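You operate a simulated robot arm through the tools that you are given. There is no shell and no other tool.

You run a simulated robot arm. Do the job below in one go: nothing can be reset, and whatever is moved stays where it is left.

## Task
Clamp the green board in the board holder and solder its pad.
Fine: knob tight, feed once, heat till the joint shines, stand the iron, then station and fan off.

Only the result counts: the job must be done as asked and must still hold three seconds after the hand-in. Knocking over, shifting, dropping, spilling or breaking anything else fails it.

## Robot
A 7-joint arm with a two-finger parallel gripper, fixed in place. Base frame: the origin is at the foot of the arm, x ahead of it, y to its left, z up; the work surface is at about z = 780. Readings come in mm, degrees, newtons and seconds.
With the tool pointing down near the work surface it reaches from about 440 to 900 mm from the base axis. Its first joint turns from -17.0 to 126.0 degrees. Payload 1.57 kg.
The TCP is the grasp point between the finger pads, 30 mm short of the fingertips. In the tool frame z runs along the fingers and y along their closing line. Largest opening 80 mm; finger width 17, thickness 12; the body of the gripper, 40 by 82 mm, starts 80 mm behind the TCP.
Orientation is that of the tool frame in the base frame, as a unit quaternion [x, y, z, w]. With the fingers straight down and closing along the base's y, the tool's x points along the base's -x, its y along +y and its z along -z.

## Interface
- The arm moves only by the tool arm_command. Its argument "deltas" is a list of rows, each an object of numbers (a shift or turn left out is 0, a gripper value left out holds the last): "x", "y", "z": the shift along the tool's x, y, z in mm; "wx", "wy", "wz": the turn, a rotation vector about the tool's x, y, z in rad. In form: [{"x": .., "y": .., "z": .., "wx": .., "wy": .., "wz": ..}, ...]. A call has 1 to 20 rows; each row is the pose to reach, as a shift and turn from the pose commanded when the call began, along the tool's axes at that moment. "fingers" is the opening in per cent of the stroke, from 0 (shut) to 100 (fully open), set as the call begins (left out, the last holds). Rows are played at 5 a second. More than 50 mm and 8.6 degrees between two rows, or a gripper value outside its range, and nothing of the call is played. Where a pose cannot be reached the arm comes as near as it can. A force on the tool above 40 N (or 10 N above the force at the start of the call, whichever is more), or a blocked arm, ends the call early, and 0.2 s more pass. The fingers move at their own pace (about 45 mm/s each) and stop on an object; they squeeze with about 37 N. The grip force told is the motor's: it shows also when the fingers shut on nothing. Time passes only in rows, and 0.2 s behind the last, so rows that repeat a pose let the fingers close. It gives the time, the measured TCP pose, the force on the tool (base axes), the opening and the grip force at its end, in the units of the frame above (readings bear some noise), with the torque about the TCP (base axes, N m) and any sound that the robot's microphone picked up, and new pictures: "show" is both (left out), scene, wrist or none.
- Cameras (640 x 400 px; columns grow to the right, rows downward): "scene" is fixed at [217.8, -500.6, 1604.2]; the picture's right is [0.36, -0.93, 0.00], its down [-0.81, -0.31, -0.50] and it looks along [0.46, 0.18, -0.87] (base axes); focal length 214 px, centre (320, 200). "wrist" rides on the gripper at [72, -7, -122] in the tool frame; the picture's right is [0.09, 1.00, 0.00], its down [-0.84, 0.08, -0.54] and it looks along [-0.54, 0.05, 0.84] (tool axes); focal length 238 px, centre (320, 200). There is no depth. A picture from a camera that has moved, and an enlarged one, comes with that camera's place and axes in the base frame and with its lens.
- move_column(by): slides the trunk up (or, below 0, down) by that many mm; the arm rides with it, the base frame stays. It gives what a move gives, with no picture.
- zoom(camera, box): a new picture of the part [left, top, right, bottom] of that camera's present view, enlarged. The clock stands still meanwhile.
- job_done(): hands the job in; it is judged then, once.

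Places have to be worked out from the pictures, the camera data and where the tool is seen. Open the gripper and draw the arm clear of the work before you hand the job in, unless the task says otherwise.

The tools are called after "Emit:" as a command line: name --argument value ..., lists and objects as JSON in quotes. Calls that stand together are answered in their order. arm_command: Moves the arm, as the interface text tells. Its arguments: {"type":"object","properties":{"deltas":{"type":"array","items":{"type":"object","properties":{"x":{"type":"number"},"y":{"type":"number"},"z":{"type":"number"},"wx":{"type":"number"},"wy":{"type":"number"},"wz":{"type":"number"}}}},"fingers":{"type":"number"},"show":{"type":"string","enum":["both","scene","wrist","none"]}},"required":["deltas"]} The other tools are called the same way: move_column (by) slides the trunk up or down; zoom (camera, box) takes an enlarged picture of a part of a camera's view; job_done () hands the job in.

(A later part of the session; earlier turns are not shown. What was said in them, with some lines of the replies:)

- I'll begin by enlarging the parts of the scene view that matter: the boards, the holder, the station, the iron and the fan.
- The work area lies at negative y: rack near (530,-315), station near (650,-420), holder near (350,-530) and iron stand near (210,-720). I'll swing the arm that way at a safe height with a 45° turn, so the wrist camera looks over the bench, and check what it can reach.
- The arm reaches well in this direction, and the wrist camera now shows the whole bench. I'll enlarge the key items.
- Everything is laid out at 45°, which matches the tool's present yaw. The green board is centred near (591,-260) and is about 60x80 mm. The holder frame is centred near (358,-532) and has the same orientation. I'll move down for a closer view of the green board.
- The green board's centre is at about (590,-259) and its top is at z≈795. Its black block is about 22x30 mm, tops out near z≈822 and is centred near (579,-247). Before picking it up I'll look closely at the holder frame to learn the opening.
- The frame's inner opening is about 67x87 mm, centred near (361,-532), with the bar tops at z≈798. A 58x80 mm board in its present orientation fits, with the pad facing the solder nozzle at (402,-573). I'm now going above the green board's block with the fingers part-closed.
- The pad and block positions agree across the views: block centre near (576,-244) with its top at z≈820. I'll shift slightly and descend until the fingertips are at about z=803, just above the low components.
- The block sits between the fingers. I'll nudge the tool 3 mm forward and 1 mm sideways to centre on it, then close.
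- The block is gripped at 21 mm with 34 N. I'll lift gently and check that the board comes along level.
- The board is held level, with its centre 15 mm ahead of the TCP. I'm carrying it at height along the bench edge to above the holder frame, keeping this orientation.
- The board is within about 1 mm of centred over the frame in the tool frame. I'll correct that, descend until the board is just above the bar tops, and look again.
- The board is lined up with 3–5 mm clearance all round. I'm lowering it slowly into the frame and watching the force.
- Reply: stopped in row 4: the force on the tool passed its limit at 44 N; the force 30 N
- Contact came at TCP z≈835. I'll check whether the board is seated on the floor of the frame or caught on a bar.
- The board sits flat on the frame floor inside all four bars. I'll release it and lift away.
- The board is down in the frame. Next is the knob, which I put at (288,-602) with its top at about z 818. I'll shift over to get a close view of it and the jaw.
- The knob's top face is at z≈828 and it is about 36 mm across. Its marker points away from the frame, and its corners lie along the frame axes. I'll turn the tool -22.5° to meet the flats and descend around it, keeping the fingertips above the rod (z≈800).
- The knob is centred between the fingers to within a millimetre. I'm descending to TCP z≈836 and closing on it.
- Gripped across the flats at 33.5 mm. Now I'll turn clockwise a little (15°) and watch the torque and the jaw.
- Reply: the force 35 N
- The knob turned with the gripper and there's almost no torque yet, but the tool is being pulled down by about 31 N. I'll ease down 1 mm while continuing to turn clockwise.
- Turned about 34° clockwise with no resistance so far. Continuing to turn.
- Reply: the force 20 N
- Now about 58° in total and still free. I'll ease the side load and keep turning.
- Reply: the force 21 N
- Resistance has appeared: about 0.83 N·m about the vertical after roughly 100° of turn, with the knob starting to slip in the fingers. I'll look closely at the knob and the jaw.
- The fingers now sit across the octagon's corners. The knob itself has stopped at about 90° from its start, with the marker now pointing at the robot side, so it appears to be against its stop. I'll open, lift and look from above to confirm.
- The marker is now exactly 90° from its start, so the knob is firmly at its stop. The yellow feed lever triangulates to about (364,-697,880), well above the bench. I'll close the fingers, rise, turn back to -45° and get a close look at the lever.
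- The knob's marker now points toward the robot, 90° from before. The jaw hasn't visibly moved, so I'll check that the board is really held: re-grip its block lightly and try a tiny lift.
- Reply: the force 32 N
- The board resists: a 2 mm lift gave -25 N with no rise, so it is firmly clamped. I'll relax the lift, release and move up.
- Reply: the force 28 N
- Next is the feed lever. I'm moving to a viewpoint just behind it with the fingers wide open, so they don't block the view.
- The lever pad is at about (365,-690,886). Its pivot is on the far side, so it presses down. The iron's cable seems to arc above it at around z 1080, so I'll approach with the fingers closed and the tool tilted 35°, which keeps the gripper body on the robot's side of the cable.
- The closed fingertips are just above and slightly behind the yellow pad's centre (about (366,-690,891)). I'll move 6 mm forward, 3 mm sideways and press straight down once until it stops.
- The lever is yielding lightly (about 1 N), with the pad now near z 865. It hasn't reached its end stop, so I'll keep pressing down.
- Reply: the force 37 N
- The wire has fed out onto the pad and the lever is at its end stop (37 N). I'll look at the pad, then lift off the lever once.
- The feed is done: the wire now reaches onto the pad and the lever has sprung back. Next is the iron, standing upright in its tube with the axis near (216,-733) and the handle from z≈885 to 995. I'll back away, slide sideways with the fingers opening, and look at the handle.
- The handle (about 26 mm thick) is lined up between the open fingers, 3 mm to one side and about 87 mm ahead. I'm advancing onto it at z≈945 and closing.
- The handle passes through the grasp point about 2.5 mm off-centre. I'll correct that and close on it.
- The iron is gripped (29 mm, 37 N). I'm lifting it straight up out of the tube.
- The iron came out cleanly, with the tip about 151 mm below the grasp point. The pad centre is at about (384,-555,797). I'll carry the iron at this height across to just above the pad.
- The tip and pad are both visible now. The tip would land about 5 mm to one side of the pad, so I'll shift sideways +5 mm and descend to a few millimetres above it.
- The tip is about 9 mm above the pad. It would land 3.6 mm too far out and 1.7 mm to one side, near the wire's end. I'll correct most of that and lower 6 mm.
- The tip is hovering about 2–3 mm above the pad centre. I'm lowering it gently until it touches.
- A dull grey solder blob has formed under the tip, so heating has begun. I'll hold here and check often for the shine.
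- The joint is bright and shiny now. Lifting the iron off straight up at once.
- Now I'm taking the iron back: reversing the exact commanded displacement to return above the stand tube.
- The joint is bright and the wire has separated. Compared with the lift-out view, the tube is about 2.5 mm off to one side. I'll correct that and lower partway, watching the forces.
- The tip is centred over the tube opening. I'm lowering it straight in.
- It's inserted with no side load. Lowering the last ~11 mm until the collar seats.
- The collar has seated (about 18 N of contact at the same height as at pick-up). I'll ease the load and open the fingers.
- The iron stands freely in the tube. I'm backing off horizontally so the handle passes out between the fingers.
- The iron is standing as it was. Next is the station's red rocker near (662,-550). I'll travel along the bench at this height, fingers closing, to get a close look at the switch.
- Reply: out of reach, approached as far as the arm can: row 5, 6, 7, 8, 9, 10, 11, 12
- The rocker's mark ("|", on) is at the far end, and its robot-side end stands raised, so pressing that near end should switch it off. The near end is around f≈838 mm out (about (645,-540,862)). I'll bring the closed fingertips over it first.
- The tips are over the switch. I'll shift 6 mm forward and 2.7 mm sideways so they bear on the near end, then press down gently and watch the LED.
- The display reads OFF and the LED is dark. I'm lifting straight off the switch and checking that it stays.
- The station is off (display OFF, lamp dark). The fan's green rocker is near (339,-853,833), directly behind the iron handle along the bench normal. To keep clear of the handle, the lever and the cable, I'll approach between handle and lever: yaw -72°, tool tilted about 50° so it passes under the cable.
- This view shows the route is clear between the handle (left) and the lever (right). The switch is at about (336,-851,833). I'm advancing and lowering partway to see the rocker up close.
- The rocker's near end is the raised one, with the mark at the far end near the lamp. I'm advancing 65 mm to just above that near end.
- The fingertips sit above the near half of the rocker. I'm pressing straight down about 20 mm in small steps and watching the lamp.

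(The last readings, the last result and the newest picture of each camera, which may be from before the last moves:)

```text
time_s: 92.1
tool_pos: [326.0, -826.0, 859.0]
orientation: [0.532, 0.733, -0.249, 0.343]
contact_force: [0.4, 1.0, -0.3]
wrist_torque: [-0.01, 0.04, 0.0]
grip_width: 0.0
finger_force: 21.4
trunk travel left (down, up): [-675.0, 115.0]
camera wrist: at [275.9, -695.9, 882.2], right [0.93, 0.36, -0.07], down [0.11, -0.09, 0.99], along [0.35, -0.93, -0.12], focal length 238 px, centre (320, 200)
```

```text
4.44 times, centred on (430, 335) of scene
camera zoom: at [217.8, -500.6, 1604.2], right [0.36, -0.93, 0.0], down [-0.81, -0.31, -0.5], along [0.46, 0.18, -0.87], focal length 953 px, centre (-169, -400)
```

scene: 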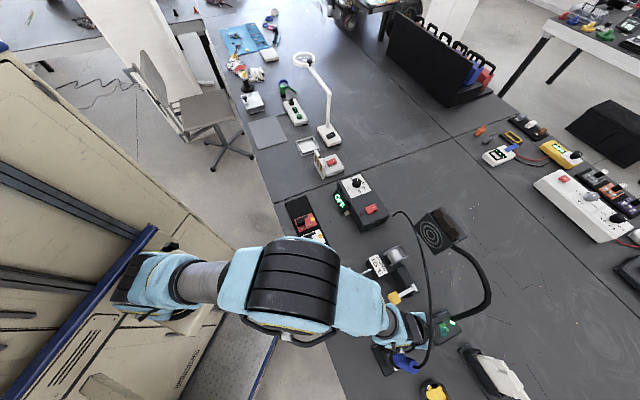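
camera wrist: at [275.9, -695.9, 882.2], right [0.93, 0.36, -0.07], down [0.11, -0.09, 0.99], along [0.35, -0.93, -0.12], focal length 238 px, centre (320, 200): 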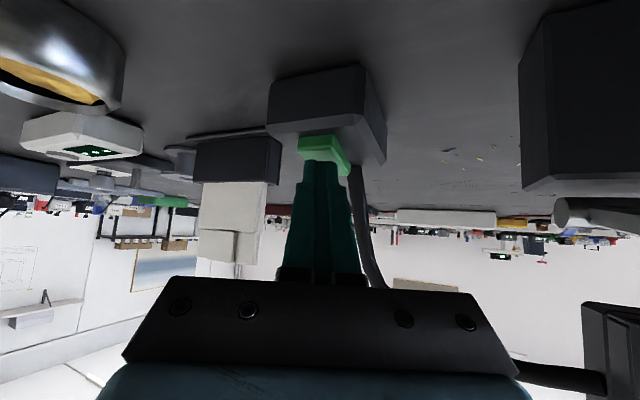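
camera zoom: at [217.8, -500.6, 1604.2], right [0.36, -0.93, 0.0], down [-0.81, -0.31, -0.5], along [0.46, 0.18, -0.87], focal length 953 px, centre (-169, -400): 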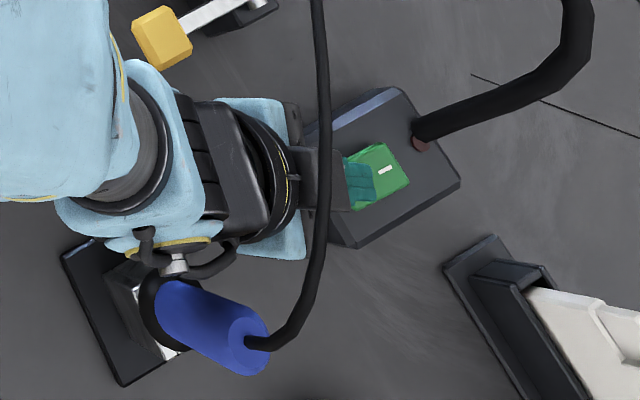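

The fan lamp has gone out and the rocker has flipped. I'm retreating up and back along the same clear path.

Emit:
arm_command --deltas '[{"x": -15.4, "z": -12.8}, {"x": -30.8, "z": -25.6}, {"x": -5.2, "z": -56.4}, {"x": 20.4, "z": -87.1}, {"x": 46, "z": -117.9}, {"x": 53.7, "z": -150.6}, {"x": 60.7, "z": -190.4}, {"x": 60.7, "z": -190.4}]'

Emit:
zoom --camera "scene" --box '[380, 290, 480, 380]'

Emit:
zoom --camera "scene" --box '[310, 240, 420, 330]'

```text
time_s: 93.9
tool_pos: [267.7, -646.8, 934.1]
orientation: [0.532, 0.733, -0.25, 0.343]
contact_force: [0.1, 0.5, 0.2]
wrist_torque: [0.0, -0.01, 0.02]
grip_width: 0.0
finger_force: 21.4
trunk travel left (down, up): [-675.0, 115.0]
camera wrist: at [218.0, -516.3, 956.8], right [0.93, 0.36, -0.07], down [0.11, -0.09, 0.99], along [0.35, -0.93, -0.12], focal length 238 px, centre (320, 200)
```

scene: 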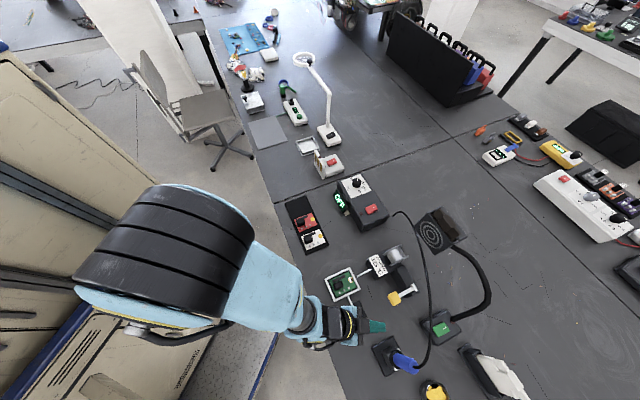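
wrist: 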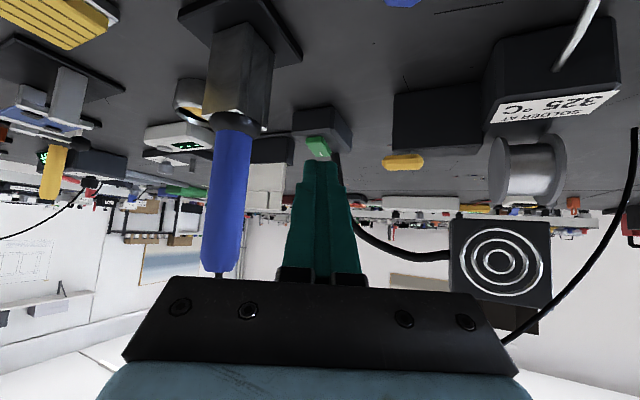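

```text
4.44 times, centred on (430, 335) of scene
camera zoom: at [217.8, -500.6, 1604.2], right [0.36, -0.93, 0.0], down [-0.81, -0.31, -0.5], along [0.46, 0.18, -0.87], focal length 953 px, centre (-169, -400)
```

zoom: 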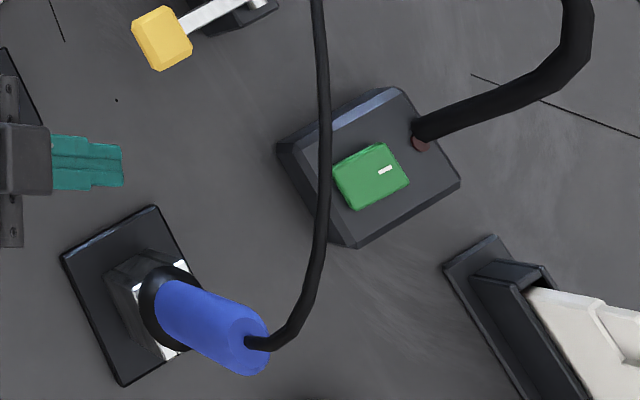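

```text
4.44 times, centred on (365, 285) of scene
camera zoom: at [217.8, -500.6, 1604.2], right [0.36, -0.93, 0.0], down [-0.81, -0.31, -0.5], along [0.46, 0.18, -0.87], focal length 953 px, centre (120, -178)
```

zoom: 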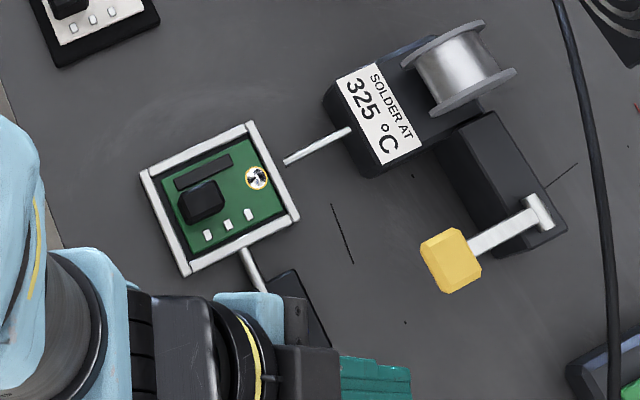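

Everything reads as wanted: fan and station off, the joint bright, the iron in its stand. I'll now open the gripper and draw the arm up and clear of the bench.

Emit:
arm_command --deltas '[{"x": 9, "y": 12.4, "z": -42.1}, {"x": 17.9, "y": 24.7, "z": -84.1}, {"x": 26.9, "y": 37.1, "z": -126.2}, {"x": 16.8, "y": 67.7, "z": -150.6, "wy": 0.14}, {"x": 6.7, "y": 98.3, "z": -175, "wy": 0.28}, {"x": -3.4, "y": 128.9, "z": -199.4, "wy": 0.42}, {"x": -13.5, "y": 159.5, "z": -223.8, "wy": 0.56}, {"x": -23.6, "y": 190.1, "z": -248.2, "wy": 0.7}, {"x": -33.8, "y": 220.9, "z": -272.8, "wy": 0.84}, {"x": -33.8, "y": 220.9, "z": -272.8, "wy": 0.84}]' --fingers 0

Emit:
arm_command --deltas '[{"z": -20}, {"z": -40}, {"z": -60}, {"z": -80}, {"z": -80}]' --fingers 80

Emit:
zoom --camera "wrist" --box '[0, 0, 320, 200]'

Emit:
zoom --camera "scene" --box '[320, 160, 480, 260]'

Emit:
zoom --camera "scene" --box '[320, 250, 480, 400]'

```text
time_s: 96.1
tool_pos: [369.2, -374.5, 1148.2]
orientation: [0.588, 0.809, -0.011, 0.015]
contact_force: [0.1, -0.3, -0.5]
wrist_torque: [0.01, -0.02, 0.0]
grip_width: 0.0
finger_force: 21.2
out of reach, approached as far as the arm can: row 2, 3, 4, 5, 6, 8, 9, 10
trunk travel left (down, up): [-675.0, 115.0]
camera wrist: at [338.4, -304.0, 1267.1], right [0.92, 0.4, 0.0], down [0.33, -0.75, 0.57], along [0.22, -0.53, -0.82], focal length 238 px, centre (320, 200)
```

scene: 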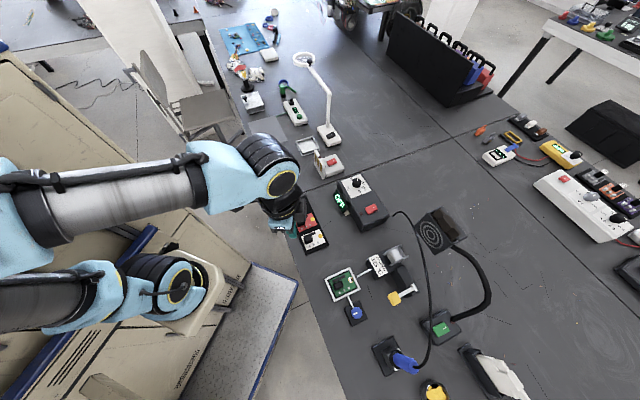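
wrist: 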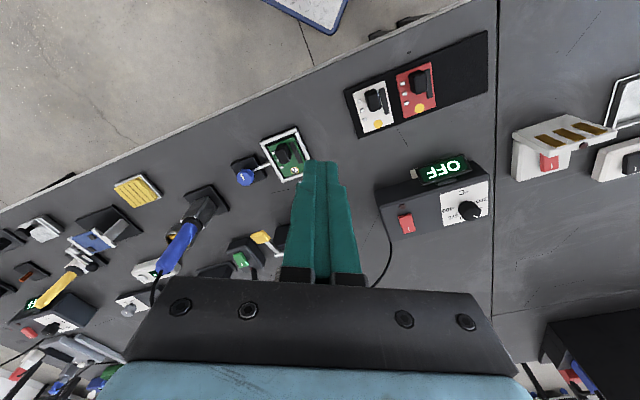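

```text
time_s: 97.3
tool_pos: [376.3, -382.3, 1224.5]
orientation: [0.588, 0.809, -0.019, 0.014]
contact_force: [-0.1, 0.1, 0.2]
wrist_torque: [-0.01, 0.01, 0.0]
grip_width: 64.0
finger_force: 0.0
out of reach, approached as far as the arm can: row 2, 3, 4, 5
trunk travel left (down, up): [-675.0, 115.0]
camera wrist: at [347.4, -310.4, 1342.6], right [0.92, 0.39, -0.02], down [0.33, -0.75, 0.58], along [0.21, -0.54, -0.82], focal length 238 px, centre (320, 200)
```

scene: 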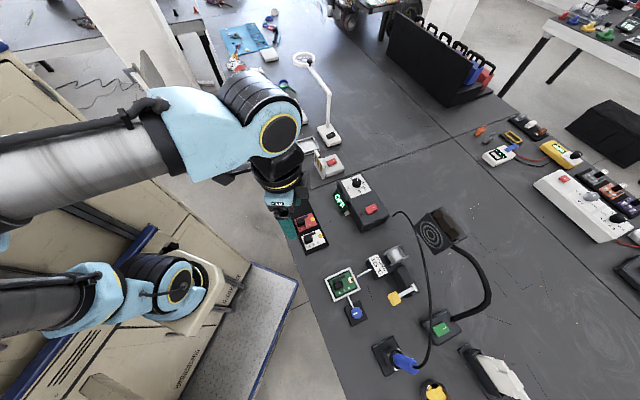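
wrist: 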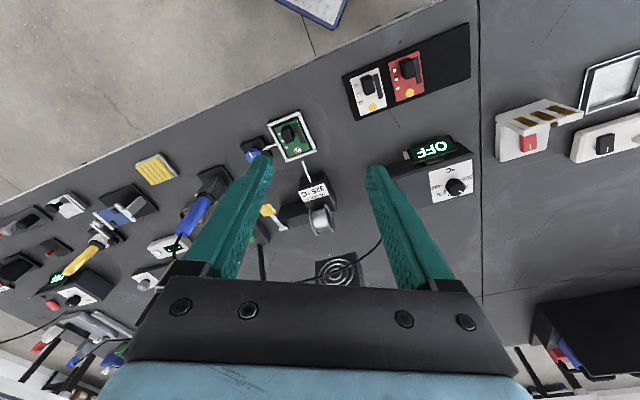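

```text
2.00 times, centred on (160, 100) of wrist
camera zoom: at [347.4, -310.4, 1342.6], right [0.92, 0.39, -0.02], down [0.33, -0.75, 0.58], along [0.21, -0.54, -0.82], focal length 477 px, centre (640, 400)
```

zoom: 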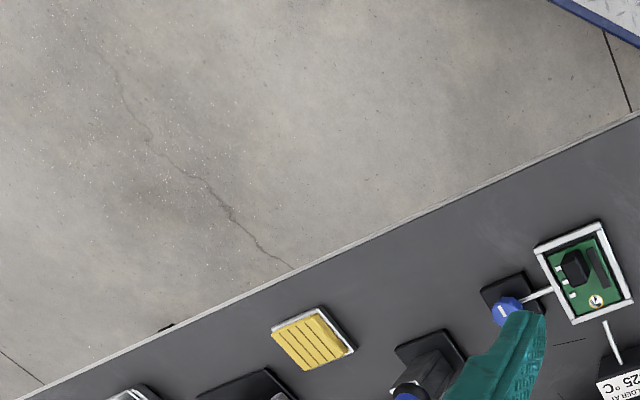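

```text
4.00 times, centred on (400, 210) of scene
camera zoom: at [217.8, -500.6, 1604.2], right [0.36, -0.93, 0.0], down [-0.81, -0.31, -0.5], along [0.46, 0.18, -0.87], focal length 858 px, centre (0, 160)
```

zoom: 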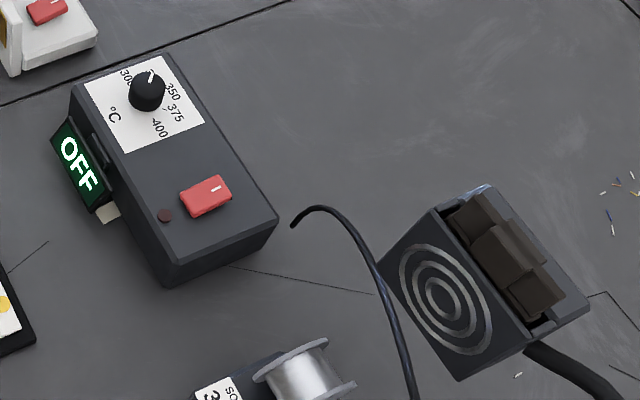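

```text
2.67 times, centred on (400, 325) of scene
camera zoom: at [217.8, -500.6, 1604.2], right [0.36, -0.93, 0.0], down [-0.81, -0.31, -0.5], along [0.46, 0.18, -0.87], focal length 572 px, centre (107, -133)
```

zoom: 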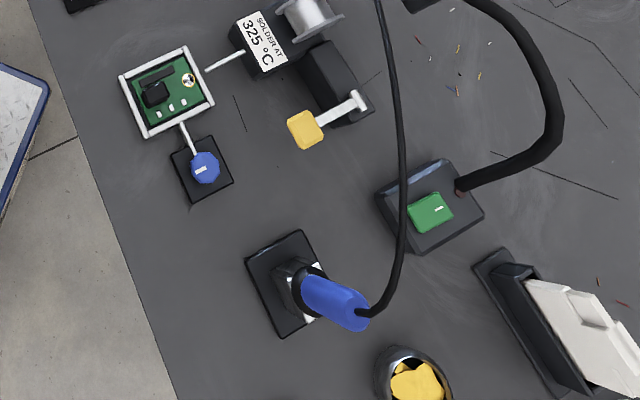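

The last pictures show the board clamped with the knob at its stop, a bright joint, the iron upright in its stand, and the station (OFF) and fan lamp dark. The gripper is open and the arm is well clear, so I'm handing in.

Emit:
job_done

```text
The job is handed in.
```

The green board is clamped in the holder and its pad is soldered; I've handed the job in.

- **Board:** it sits in the frame with its pad facing the solder nozzle. I turned the knob 90° clockwise to its stop. The jaw didn't visibly move, so I tried a 2 mm test lift on the board, and it held firm.
- **Solder:** I pressed the feed lever once, to its end stop, with the station at 325 °C. The tip touched the pad for a little over a second until the joint turned bright, and I lifted off straight away. The wire came away cleanly.
- **Iron:** it is back upright in its stand.
- **Power:** the station display reads OFF and its lamp is dark. The fan's lamp is also out.

The gripper is open and the arm is well clear of the bench. The last pictures showed nothing else knocked over or shifted.
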